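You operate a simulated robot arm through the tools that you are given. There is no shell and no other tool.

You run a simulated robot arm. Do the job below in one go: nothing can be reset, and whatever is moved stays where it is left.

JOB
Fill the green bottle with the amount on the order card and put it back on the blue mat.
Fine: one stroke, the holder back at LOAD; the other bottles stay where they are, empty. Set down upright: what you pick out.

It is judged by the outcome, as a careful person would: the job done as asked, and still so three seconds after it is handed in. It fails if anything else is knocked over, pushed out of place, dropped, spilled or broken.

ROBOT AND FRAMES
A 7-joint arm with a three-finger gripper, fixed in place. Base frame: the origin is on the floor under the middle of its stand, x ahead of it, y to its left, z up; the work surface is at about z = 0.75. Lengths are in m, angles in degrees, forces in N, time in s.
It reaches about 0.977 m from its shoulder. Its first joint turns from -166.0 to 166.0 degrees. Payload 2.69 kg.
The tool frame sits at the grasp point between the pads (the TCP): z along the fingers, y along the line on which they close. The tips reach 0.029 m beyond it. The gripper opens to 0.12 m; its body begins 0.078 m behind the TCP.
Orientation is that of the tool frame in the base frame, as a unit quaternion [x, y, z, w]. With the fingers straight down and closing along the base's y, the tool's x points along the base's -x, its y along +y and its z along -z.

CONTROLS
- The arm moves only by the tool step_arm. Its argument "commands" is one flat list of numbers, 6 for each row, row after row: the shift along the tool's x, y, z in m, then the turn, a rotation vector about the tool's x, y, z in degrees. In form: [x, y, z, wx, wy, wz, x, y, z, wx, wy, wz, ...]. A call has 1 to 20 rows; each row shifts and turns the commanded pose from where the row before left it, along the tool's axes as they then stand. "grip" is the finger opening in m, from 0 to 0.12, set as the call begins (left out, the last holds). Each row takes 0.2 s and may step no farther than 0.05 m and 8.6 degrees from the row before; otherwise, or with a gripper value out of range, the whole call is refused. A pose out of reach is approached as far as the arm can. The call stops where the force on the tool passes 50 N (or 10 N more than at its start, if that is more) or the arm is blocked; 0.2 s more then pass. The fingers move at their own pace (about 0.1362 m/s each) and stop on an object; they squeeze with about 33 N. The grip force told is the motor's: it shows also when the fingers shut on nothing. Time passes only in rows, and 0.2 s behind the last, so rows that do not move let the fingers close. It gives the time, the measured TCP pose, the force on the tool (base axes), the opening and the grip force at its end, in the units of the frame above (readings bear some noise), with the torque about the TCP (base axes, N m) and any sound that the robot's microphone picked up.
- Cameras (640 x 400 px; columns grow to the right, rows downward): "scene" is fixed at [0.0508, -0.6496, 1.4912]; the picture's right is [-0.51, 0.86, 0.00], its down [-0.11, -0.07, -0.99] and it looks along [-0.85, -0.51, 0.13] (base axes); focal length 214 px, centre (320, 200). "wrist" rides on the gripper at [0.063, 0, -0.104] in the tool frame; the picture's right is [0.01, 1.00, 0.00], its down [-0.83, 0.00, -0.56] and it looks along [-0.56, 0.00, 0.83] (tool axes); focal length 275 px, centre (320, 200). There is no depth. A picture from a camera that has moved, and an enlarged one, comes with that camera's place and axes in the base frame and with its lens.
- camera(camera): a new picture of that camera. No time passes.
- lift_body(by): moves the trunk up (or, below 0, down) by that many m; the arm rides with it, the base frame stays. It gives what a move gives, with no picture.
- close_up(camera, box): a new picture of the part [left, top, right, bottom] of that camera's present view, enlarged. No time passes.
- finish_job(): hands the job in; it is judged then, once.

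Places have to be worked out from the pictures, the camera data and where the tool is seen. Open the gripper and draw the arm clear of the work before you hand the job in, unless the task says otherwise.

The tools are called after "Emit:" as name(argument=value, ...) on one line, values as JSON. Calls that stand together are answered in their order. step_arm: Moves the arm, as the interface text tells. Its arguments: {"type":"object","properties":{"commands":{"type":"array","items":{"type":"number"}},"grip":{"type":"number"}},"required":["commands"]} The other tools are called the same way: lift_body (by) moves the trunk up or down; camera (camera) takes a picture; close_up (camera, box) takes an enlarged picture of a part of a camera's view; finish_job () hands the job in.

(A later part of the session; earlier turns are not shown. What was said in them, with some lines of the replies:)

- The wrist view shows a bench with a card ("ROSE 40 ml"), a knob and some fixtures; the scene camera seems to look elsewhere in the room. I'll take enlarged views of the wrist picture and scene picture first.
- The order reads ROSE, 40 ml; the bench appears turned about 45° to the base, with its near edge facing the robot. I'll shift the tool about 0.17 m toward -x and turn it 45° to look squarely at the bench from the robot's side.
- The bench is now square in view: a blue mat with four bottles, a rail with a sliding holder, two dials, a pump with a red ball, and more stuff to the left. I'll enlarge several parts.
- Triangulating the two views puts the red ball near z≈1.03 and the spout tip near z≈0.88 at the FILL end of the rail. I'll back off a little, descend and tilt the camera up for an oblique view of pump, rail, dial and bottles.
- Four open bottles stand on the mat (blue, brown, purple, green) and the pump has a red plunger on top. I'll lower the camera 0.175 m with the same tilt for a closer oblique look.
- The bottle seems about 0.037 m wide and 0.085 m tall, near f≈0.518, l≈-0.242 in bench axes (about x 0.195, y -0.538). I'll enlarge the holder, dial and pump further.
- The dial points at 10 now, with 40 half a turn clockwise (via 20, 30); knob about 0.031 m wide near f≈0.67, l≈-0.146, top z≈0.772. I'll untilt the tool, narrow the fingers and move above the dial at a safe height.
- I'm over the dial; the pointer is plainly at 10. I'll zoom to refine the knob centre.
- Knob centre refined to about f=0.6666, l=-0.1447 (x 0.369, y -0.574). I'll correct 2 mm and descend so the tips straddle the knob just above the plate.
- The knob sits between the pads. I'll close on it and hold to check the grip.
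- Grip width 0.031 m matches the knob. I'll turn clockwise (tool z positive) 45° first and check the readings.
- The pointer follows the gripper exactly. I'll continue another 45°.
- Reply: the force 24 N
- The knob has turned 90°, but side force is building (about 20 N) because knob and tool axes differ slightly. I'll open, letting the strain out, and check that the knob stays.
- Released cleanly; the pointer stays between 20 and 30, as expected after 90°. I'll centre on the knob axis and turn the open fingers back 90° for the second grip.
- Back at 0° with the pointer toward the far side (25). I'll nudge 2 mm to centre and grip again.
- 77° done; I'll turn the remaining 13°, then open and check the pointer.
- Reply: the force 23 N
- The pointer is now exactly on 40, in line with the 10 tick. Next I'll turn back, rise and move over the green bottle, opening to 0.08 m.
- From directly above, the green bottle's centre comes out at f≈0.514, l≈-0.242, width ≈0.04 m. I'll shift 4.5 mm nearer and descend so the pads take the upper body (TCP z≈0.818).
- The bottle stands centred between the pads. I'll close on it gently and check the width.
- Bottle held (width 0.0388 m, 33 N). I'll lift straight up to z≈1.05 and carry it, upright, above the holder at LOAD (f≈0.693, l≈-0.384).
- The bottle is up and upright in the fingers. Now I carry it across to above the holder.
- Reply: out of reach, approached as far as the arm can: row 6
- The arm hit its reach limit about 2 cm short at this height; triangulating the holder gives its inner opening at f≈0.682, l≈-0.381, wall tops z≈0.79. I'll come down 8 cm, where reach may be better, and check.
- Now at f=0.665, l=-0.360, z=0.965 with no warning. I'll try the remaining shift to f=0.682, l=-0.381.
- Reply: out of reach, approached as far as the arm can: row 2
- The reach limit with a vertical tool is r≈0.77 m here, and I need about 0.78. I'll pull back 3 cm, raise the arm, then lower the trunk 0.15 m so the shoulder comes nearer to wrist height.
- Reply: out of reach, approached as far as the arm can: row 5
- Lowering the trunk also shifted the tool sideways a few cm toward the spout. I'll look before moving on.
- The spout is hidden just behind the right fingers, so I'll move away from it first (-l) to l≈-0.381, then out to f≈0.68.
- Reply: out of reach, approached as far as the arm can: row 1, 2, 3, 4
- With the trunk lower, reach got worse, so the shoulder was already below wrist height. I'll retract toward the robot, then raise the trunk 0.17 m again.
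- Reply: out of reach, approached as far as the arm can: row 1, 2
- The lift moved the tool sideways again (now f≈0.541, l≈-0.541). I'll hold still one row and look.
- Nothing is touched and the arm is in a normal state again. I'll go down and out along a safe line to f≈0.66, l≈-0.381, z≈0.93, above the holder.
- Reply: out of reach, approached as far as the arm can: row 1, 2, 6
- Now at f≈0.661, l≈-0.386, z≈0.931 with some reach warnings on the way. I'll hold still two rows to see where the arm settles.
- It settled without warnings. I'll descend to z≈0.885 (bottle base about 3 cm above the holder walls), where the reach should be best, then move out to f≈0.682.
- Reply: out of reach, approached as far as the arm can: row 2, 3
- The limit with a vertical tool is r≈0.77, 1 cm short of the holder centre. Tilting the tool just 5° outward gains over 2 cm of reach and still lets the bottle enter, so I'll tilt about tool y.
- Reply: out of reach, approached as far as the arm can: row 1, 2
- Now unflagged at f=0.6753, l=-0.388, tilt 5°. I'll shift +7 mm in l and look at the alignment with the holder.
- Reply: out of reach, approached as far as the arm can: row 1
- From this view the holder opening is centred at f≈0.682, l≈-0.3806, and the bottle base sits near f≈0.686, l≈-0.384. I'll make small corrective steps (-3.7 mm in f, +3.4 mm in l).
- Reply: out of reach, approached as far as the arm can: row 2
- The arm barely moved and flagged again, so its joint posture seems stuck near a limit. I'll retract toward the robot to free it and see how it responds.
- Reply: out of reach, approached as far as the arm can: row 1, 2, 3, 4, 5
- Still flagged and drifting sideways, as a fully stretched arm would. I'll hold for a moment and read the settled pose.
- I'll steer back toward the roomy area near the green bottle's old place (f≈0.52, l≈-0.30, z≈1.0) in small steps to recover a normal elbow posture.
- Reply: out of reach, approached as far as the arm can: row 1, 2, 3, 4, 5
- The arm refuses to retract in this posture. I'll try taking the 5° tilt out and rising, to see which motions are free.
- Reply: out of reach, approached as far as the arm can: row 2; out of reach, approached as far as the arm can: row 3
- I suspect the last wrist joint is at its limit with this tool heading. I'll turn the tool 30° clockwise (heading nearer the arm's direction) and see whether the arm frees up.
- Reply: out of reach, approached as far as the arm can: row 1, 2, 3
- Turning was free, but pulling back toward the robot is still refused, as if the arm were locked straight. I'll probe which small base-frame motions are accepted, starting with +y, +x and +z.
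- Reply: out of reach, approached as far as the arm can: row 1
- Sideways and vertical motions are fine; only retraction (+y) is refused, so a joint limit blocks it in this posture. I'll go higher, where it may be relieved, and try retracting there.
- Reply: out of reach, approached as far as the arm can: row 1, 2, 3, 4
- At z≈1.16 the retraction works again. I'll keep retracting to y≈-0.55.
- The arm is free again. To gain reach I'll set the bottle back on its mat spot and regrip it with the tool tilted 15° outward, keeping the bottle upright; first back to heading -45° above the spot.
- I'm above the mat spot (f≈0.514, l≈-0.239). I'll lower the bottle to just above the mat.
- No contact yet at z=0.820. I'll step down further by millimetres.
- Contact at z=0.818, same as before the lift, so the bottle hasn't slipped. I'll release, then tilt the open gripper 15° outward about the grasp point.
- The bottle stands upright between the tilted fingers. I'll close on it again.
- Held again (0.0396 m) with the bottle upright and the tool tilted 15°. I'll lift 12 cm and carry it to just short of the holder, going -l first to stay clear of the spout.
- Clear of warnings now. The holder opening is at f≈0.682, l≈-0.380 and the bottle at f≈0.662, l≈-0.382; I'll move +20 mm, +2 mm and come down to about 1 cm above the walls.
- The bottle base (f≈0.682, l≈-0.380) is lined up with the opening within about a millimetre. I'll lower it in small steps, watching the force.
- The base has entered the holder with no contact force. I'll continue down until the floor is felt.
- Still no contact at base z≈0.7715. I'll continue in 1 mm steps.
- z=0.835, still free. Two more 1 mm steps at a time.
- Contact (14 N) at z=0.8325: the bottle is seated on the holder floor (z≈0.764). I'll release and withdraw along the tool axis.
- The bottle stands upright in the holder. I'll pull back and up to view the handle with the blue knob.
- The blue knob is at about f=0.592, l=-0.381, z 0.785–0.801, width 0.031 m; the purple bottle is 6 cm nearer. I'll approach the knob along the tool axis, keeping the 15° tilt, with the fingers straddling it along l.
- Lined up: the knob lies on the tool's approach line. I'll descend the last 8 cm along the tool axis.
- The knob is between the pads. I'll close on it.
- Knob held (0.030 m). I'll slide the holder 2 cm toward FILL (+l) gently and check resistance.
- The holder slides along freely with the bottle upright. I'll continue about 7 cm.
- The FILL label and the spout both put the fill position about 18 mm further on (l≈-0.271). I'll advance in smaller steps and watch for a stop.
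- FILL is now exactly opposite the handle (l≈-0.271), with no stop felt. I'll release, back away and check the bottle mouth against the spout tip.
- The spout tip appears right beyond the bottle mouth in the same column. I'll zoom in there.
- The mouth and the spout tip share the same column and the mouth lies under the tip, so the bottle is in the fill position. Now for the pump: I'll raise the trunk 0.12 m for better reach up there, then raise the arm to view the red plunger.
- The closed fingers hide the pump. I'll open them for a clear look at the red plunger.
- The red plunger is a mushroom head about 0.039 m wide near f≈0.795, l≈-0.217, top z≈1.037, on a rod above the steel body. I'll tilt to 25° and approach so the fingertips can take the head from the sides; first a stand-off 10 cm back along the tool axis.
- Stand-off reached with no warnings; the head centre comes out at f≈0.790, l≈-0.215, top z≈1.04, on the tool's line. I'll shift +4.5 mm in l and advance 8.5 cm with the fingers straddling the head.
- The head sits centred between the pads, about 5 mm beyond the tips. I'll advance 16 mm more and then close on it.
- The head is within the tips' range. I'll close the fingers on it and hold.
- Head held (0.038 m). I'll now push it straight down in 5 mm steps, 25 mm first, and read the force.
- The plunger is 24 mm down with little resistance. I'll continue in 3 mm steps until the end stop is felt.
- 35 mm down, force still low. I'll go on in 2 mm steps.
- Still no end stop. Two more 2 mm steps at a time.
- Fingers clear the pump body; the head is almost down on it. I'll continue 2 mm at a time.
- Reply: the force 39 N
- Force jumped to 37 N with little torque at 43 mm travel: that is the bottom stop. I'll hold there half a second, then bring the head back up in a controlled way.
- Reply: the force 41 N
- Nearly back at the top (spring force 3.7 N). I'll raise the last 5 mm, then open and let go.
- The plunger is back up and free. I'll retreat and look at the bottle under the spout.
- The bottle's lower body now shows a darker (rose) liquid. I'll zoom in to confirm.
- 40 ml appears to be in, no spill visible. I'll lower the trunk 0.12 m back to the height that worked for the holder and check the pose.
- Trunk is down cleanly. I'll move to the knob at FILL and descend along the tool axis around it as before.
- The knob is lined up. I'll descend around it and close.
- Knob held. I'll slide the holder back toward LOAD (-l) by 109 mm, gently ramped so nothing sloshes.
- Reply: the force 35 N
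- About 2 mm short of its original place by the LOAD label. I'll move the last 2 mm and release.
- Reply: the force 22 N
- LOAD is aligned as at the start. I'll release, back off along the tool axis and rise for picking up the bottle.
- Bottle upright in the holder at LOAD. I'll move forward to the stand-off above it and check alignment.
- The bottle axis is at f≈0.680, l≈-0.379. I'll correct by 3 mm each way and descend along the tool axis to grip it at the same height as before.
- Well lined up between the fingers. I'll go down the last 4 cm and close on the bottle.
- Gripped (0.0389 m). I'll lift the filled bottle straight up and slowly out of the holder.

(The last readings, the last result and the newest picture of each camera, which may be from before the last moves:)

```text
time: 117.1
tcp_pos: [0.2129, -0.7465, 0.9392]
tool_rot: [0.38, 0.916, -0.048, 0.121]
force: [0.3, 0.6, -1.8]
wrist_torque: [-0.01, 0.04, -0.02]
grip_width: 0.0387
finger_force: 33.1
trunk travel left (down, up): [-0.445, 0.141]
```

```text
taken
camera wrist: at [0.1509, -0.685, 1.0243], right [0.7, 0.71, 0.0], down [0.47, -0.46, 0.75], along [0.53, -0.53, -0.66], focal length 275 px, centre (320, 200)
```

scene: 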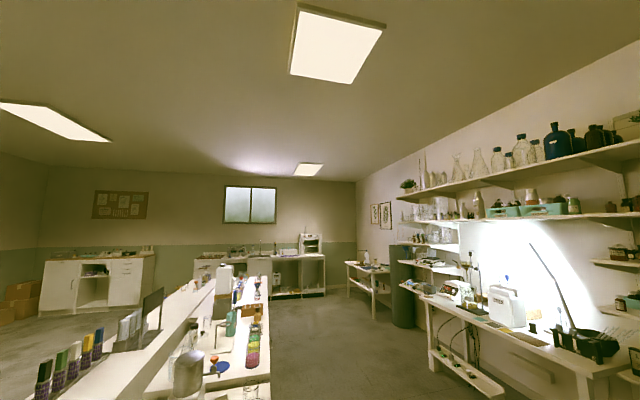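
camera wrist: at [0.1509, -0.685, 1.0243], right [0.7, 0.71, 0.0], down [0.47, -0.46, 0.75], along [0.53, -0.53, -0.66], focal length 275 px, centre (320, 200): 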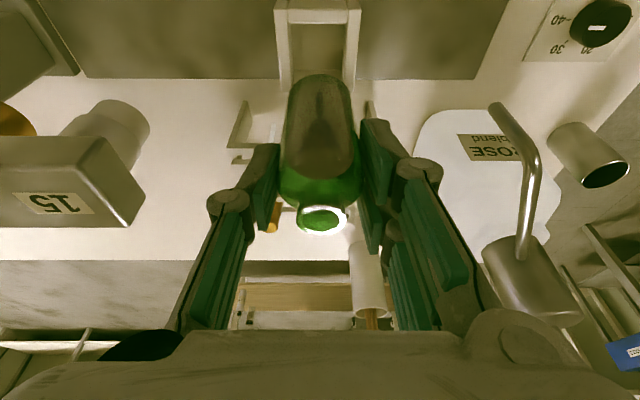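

The filled bottle is out, the holder stays at LOAD. I'll carry it smoothly back, first toward the robot and then across to its spot on the blue mat.

Emit:
step_arm(commands=[0.008, 0, -0.0021, 0, 0, 0, 0.016, 0, -0.0043, 0, 0, 0, 0.02, 0, -0.0054, 0, 0, 0, 0.02, 0, -0.0054, 0, 0, 0, 0.02, 0, -0.0054, 0, 0, 0, 0.016, 0, -0.0043, 0, 0, 0, 0.0144, 0, -0.0039, 0, 0, 0, 0.0027, 0.008, -0.0007, 0, 0, 0, 0.0054, 0.016, -0.0014, 0, 0, 0, 0.0068, 0.02, -0.0018, 0, 0, 0, 0.0068, 0.02, -0.0018, 0, 0, 0, 0.0068, 0.02, -0.0018, 0, 0, 0, 0.0068, 0.02, -0.0018, 0, 0, 0, 0.0054, 0.016, -0.0014, 0, 0, 0, 0.0047, 0.0138, -0.0013, 0, 0, 0])

Emit:
camera(camera="wrist")

```text
time: 120.3
tcp_pos: [0.189, -0.5351, 0.9405]
tool_rot: [0.379, 0.916, -0.049, 0.12]
force: [-0.1, 0.9, -1.5]
wrist_torque: [-0.01, -0.05, 0.01]
grip_width: 0.0387
finger_force: 33.2
trunk travel left (down, up): [-0.445, 0.141]
```

```text
taken
camera wrist: at [0.1287, -0.4732, 1.0251], right [0.7, 0.71, 0.0], down [0.47, -0.46, 0.75], along [0.53, -0.53, -0.66], focal length 275 px, centre (320, 200)
```

wrist: 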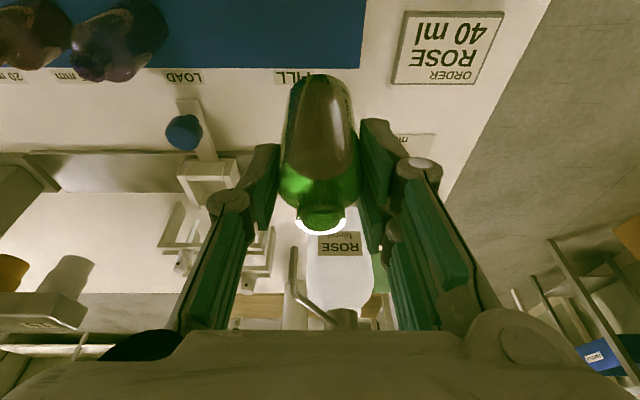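

Above the mat spot (f≈0.512, l≈-0.245). I'll lower to just above the mat.

Emit:
step_arm(commands=[0.0056, 0, 0.0097, 0, 0, 0, 0.0052, 0, 0.0193, 0, 0, 0, 0.0052, 0, 0.0193, 0, 0, 0, 0.0052, 0, 0.0193, 0, 0, 0, 0.0052, 0, 0.0193, 0, 0, 0, 0.0036, 0, 0.0135, 0, 0, 0, 0.0018, 0, 0.0068, 0, 0, 0])

Emit:
camera(camera="wrist")

```text
time: 121.9
tcp_pos: [0.1869, -0.533, 0.8275]
tool_rot: [0.38, 0.916, -0.048, 0.12]
force: [0.4, 0.0, -1.9]
wrist_torque: [-0.02, 0.01, 0.06]
grip_width: 0.0383
finger_force: 32.7
trunk travel left (down, up): [-0.445, 0.141]
```

```text
taken
camera wrist: at [0.1262, -0.4706, 0.9121], right [0.7, 0.71, 0.0], down [0.47, -0.47, 0.75], along [0.53, -0.53, -0.66], focal length 275 px, centre (320, 200)
```

wrist: 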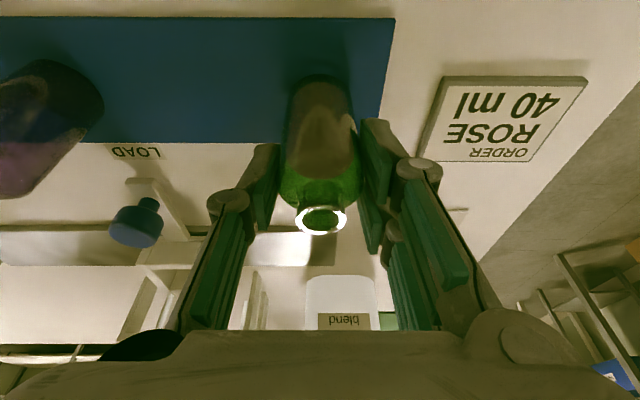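

A few millimetres above the mat now. I'll feel for contact with 1 mm steps.

Emit:
step_arm(commands=[0.0004, 0, 0.0014, 0, 0, 0, 0.0004, 0, 0.0014, 0, 0, 0])

Emit:
step_arm(commands=[0.0003, 0, 0.001, 0, 0, 0, 0.0003, 0, 0.001, 0, 0, 0])

```text
time: 122.5
tcp_pos: [0.1877, -0.5316, 0.8266]
tool_rot: [0.379, 0.916, -0.049, 0.121]
force: [1.4, 0.4, -1.5]
wrist_torque: [0.0, 0.02, -0.01]
grip_width: 0.0384
finger_force: 32.7
trunk travel left (down, up): [-0.445, 0.141]
```

```text
time: 123.1
tcp_pos: [0.1877, -0.5322, 0.8235]
tool_rot: [0.38, 0.916, -0.049, 0.12]
force: [0.6, 0.1, -1.7]
wrist_torque: [-0.01, -0.02, -0.02]
grip_width: 0.0385
finger_force: 32.6
trunk travel left (down, up): [-0.445, 0.141]
```

No contact yet at z=0.8235. I'll continue by millimetres.

Emit:
step_arm(commands=[0.0003, 0, 0.001, 0, 0, 0, 0.0001, 0, 0.0005, 0, 0, 0])

Emit:
step_arm(commands=[0.0003, 0, 0.001, 0, 0, 0])

```text
time: 123.7
tcp_pos: [0.1876, -0.5328, 0.8221]
tool_rot: [0.379, 0.916, -0.05, 0.121]
force: [-0.1, 0.8, 12.1]
wrist_torque: [0.18, 0.03, 0.03]
grip_width: 0.0384
finger_force: 33.2
trunk travel left (down, up): [-0.445, 0.141]
```

```text
time: 124.1
tcp_pos: [0.1879, -0.5327, 0.8219]
tool_rot: [0.379, 0.916, -0.05, 0.121]
force: [0.4, 3.2, 24.9]
wrist_torque: [0.16, 0.01, 0.33]
grip_width: 0.0385
finger_force: 33.2
trunk travel left (down, up): [-0.445, 0.141]
```

The bottle is on the mat (contact 12→25 N). I'll ease off 1 mm and open the fingers.

Emit:
step_arm(commands=[-0.0003, 0, -0.001, 0, 0, 0])

Emit:
step_arm(commands=[0, 0, 0, 0, 0, 0, 0, 0, 0, 0, 0, 0], grip=0.07)

Emit:
camera(camera="wrist")

```text
time: 124.5
tcp_pos: [0.1881, -0.5334, 0.8218]
tool_rot: [0.379, 0.916, -0.05, 0.122]
force: [1.7, -0.6, 15.3]
wrist_torque: [-0.14, -0.11, 0.06]
grip_width: 0.0381
finger_force: 33.1
trunk travel left (down, up): [-0.445, 0.141]
```

```text
time: 125.1
tcp_pos: [0.1879, -0.532, 0.8217]
tool_rot: [0.38, 0.916, -0.049, 0.12]
force: [-0.9, -0.4, -0.9]
wrist_torque: [0.06, -0.01, -0.02]
grip_width: 0.0699
finger_force: 0.1
trunk travel left (down, up): [-0.445, 0.141]
```

```text
taken
camera wrist: at [0.1258, -0.4711, 0.9063], right [0.7, 0.71, 0.0], down [0.47, -0.47, 0.75], along [0.53, -0.53, -0.66], focal length 275 px, centre (320, 200)
```

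wrist: 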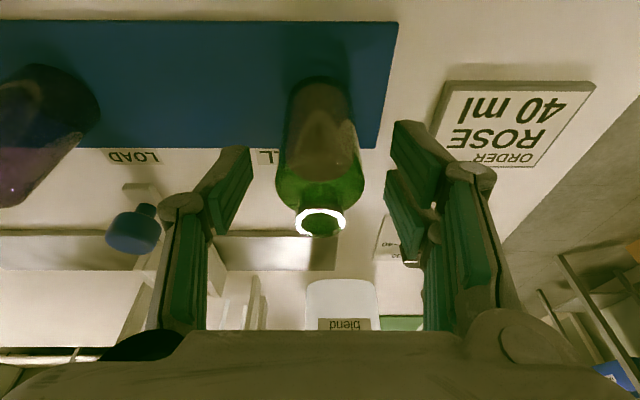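

The bottle stands free and upright on the mat. I'll withdraw along the tool axis and rise well clear.

Emit:
step_arm(commands=[0, 0, -0.015, 0, 0, 0, 0, 0, -0.025, 0, 0, 0, 0, 0, -0.035, 0, 0, 0, 0, 0, -0.04, 0, 0, 0, 0, 0, -0.04, 0, 0, 0, 0, 0, -0.04, 0, 0, 0, 0, 0, -0.04, 0, 0, 0, 0, 0, -0.04, 0, 0, 0])

Emit:
camera(camera="wrist")

Emit:
close_up(camera="wrist", box=[130, 40, 430, 230])

```text
time: 126.9
tcp_pos: [0.1378, -0.4818, 1.0888]
tool_rot: [0.379, 0.916, -0.048, 0.12]
force: [-0.1, 0.6, -0.5]
wrist_torque: [0.05, 0.03, 0.02]
grip_width: 0.07
finger_force: 0.1
trunk travel left (down, up): [-0.445, 0.141]
```

```text
taken
camera wrist: at [0.0753, -0.4213, 1.1731], right [0.7, 0.71, 0.0], down [0.47, -0.47, 0.75], along [0.53, -0.53, -0.66], focal length 275 px, centre (320, 200)
```

wrist: 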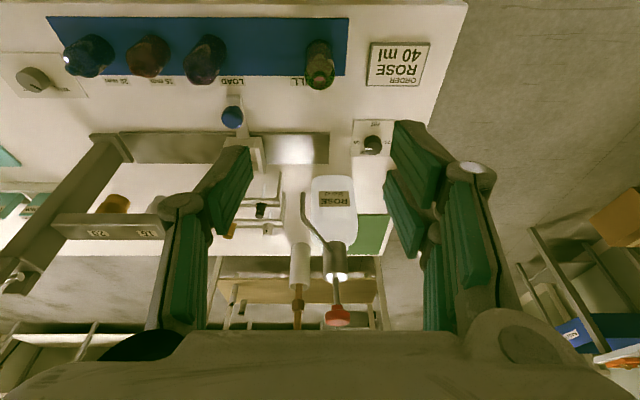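

```text
2.11 times, centred on (280, 135) of wrist
camera zoom: at [0.0753, -0.4213, 1.1731], right [0.7, 0.71, 0.0], down [0.47, -0.47, 0.75], along [0.53, -0.53, -0.66], focal length 580 px, centre (404, 337)
```

zoom: 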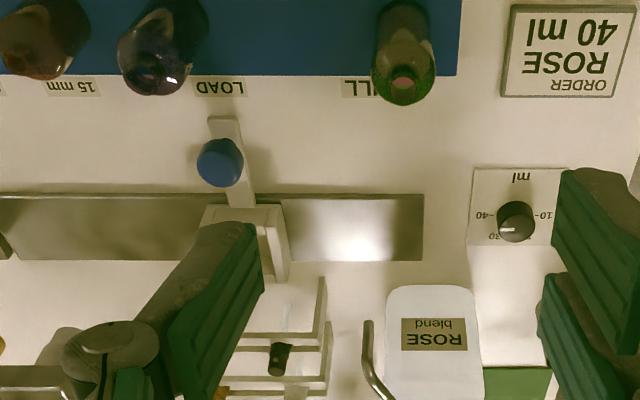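

Everything looks in order: bottle upright on the mat, holder at LOAD, dial at 40, others untouched. One last zoom on the bottle and the spout area for spills.

Emit:
close_up(camera="wrist", box=[280, 20, 360, 100])

Emit:
close_up(camera="wrist", box=[210, 90, 360, 200])

```text
5.00 times, centred on (320, 60) of wrist
camera zoom: at [0.0753, -0.4213, 1.1731], right [0.7, 0.71, 0.0], down [0.47, -0.47, 0.75], along [0.53, -0.53, -0.66], focal length 1376 px, centre (320, 900)
```

zoom: 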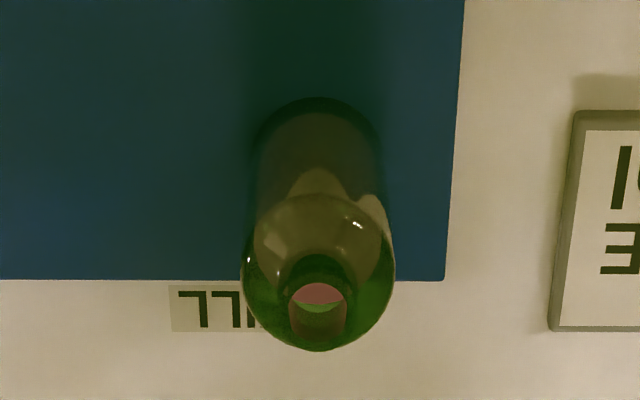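

```text
3.64 times, centred on (285, 145) of wrist
camera zoom: at [0.0753, -0.4213, 1.1731], right [0.7, 0.71, 0.0], down [0.47, -0.47, 0.75], along [0.53, -0.53, -0.66], focal length 1001 px, centre (447, 400)
```

zoom: 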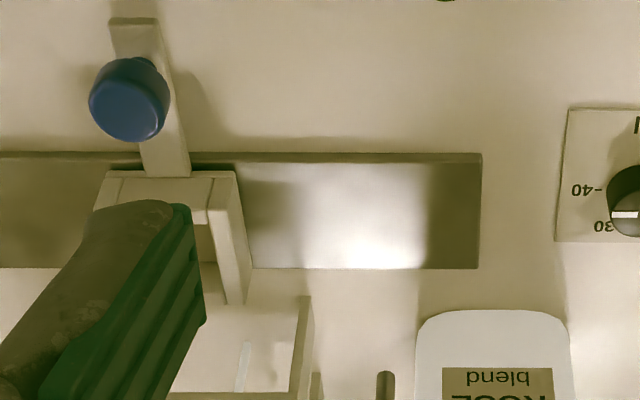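

The rose liquid is in the bottle, the rail and bench are dry, and the arm is clear. I'll open the gripper fully before handing in.

Emit:
step_arm(commands=[0.02, 0, -0.03, 0, 0, 0, 0.02, 0, -0.03, 0, 0, 0, 0, 0, 0, 0, 0, 0], grip=0.12)

```text
time: 127.7
tcp_pos: [0.1006, -0.4434, 1.1365]
tool_rot: [0.38, 0.916, -0.049, 0.12]
force: [0.5, -0.3, 0.0]
wrist_torque: [0.0, 0.02, 0.02]
grip_width: 0.1199
finger_force: 0.1
trunk travel left (down, up): [-0.445, 0.141]
```

The gripper is open and the arm well clear; the green bottle holds the 40 ml and stands upright on the blue mat, with the holder at LOAD. I hand the job in.

Emit:
finish_job()

```text
The job is handed in.
```

The green bottle got one full pump stroke of ROSE with the dial set to 40 ml, as the order card says. It is back upright on the blue mat, near its original spot.

- **Fill amount:** I could see pink liquid in the bottle afterwards, but I couldn't measure the volume. The 40 ml rests on the dial setting and the single full stroke.
- **Holder:** it is back at LOAD, lined up with the label as it was at the start.
- **Other bottles:** I did not touch them; they looked in place in the last pictures. I saw no spills on the rail or bench.
- **Dial:** I left it at 40; it was at 10 when I started.
- **Reach problem:** the holder was just out of reach with the gripper pointing straight down. I set the empty bottle back on the mat and gripped it again at a slight tilt before filling.

The gripper is open and the arm is clear of the bench.
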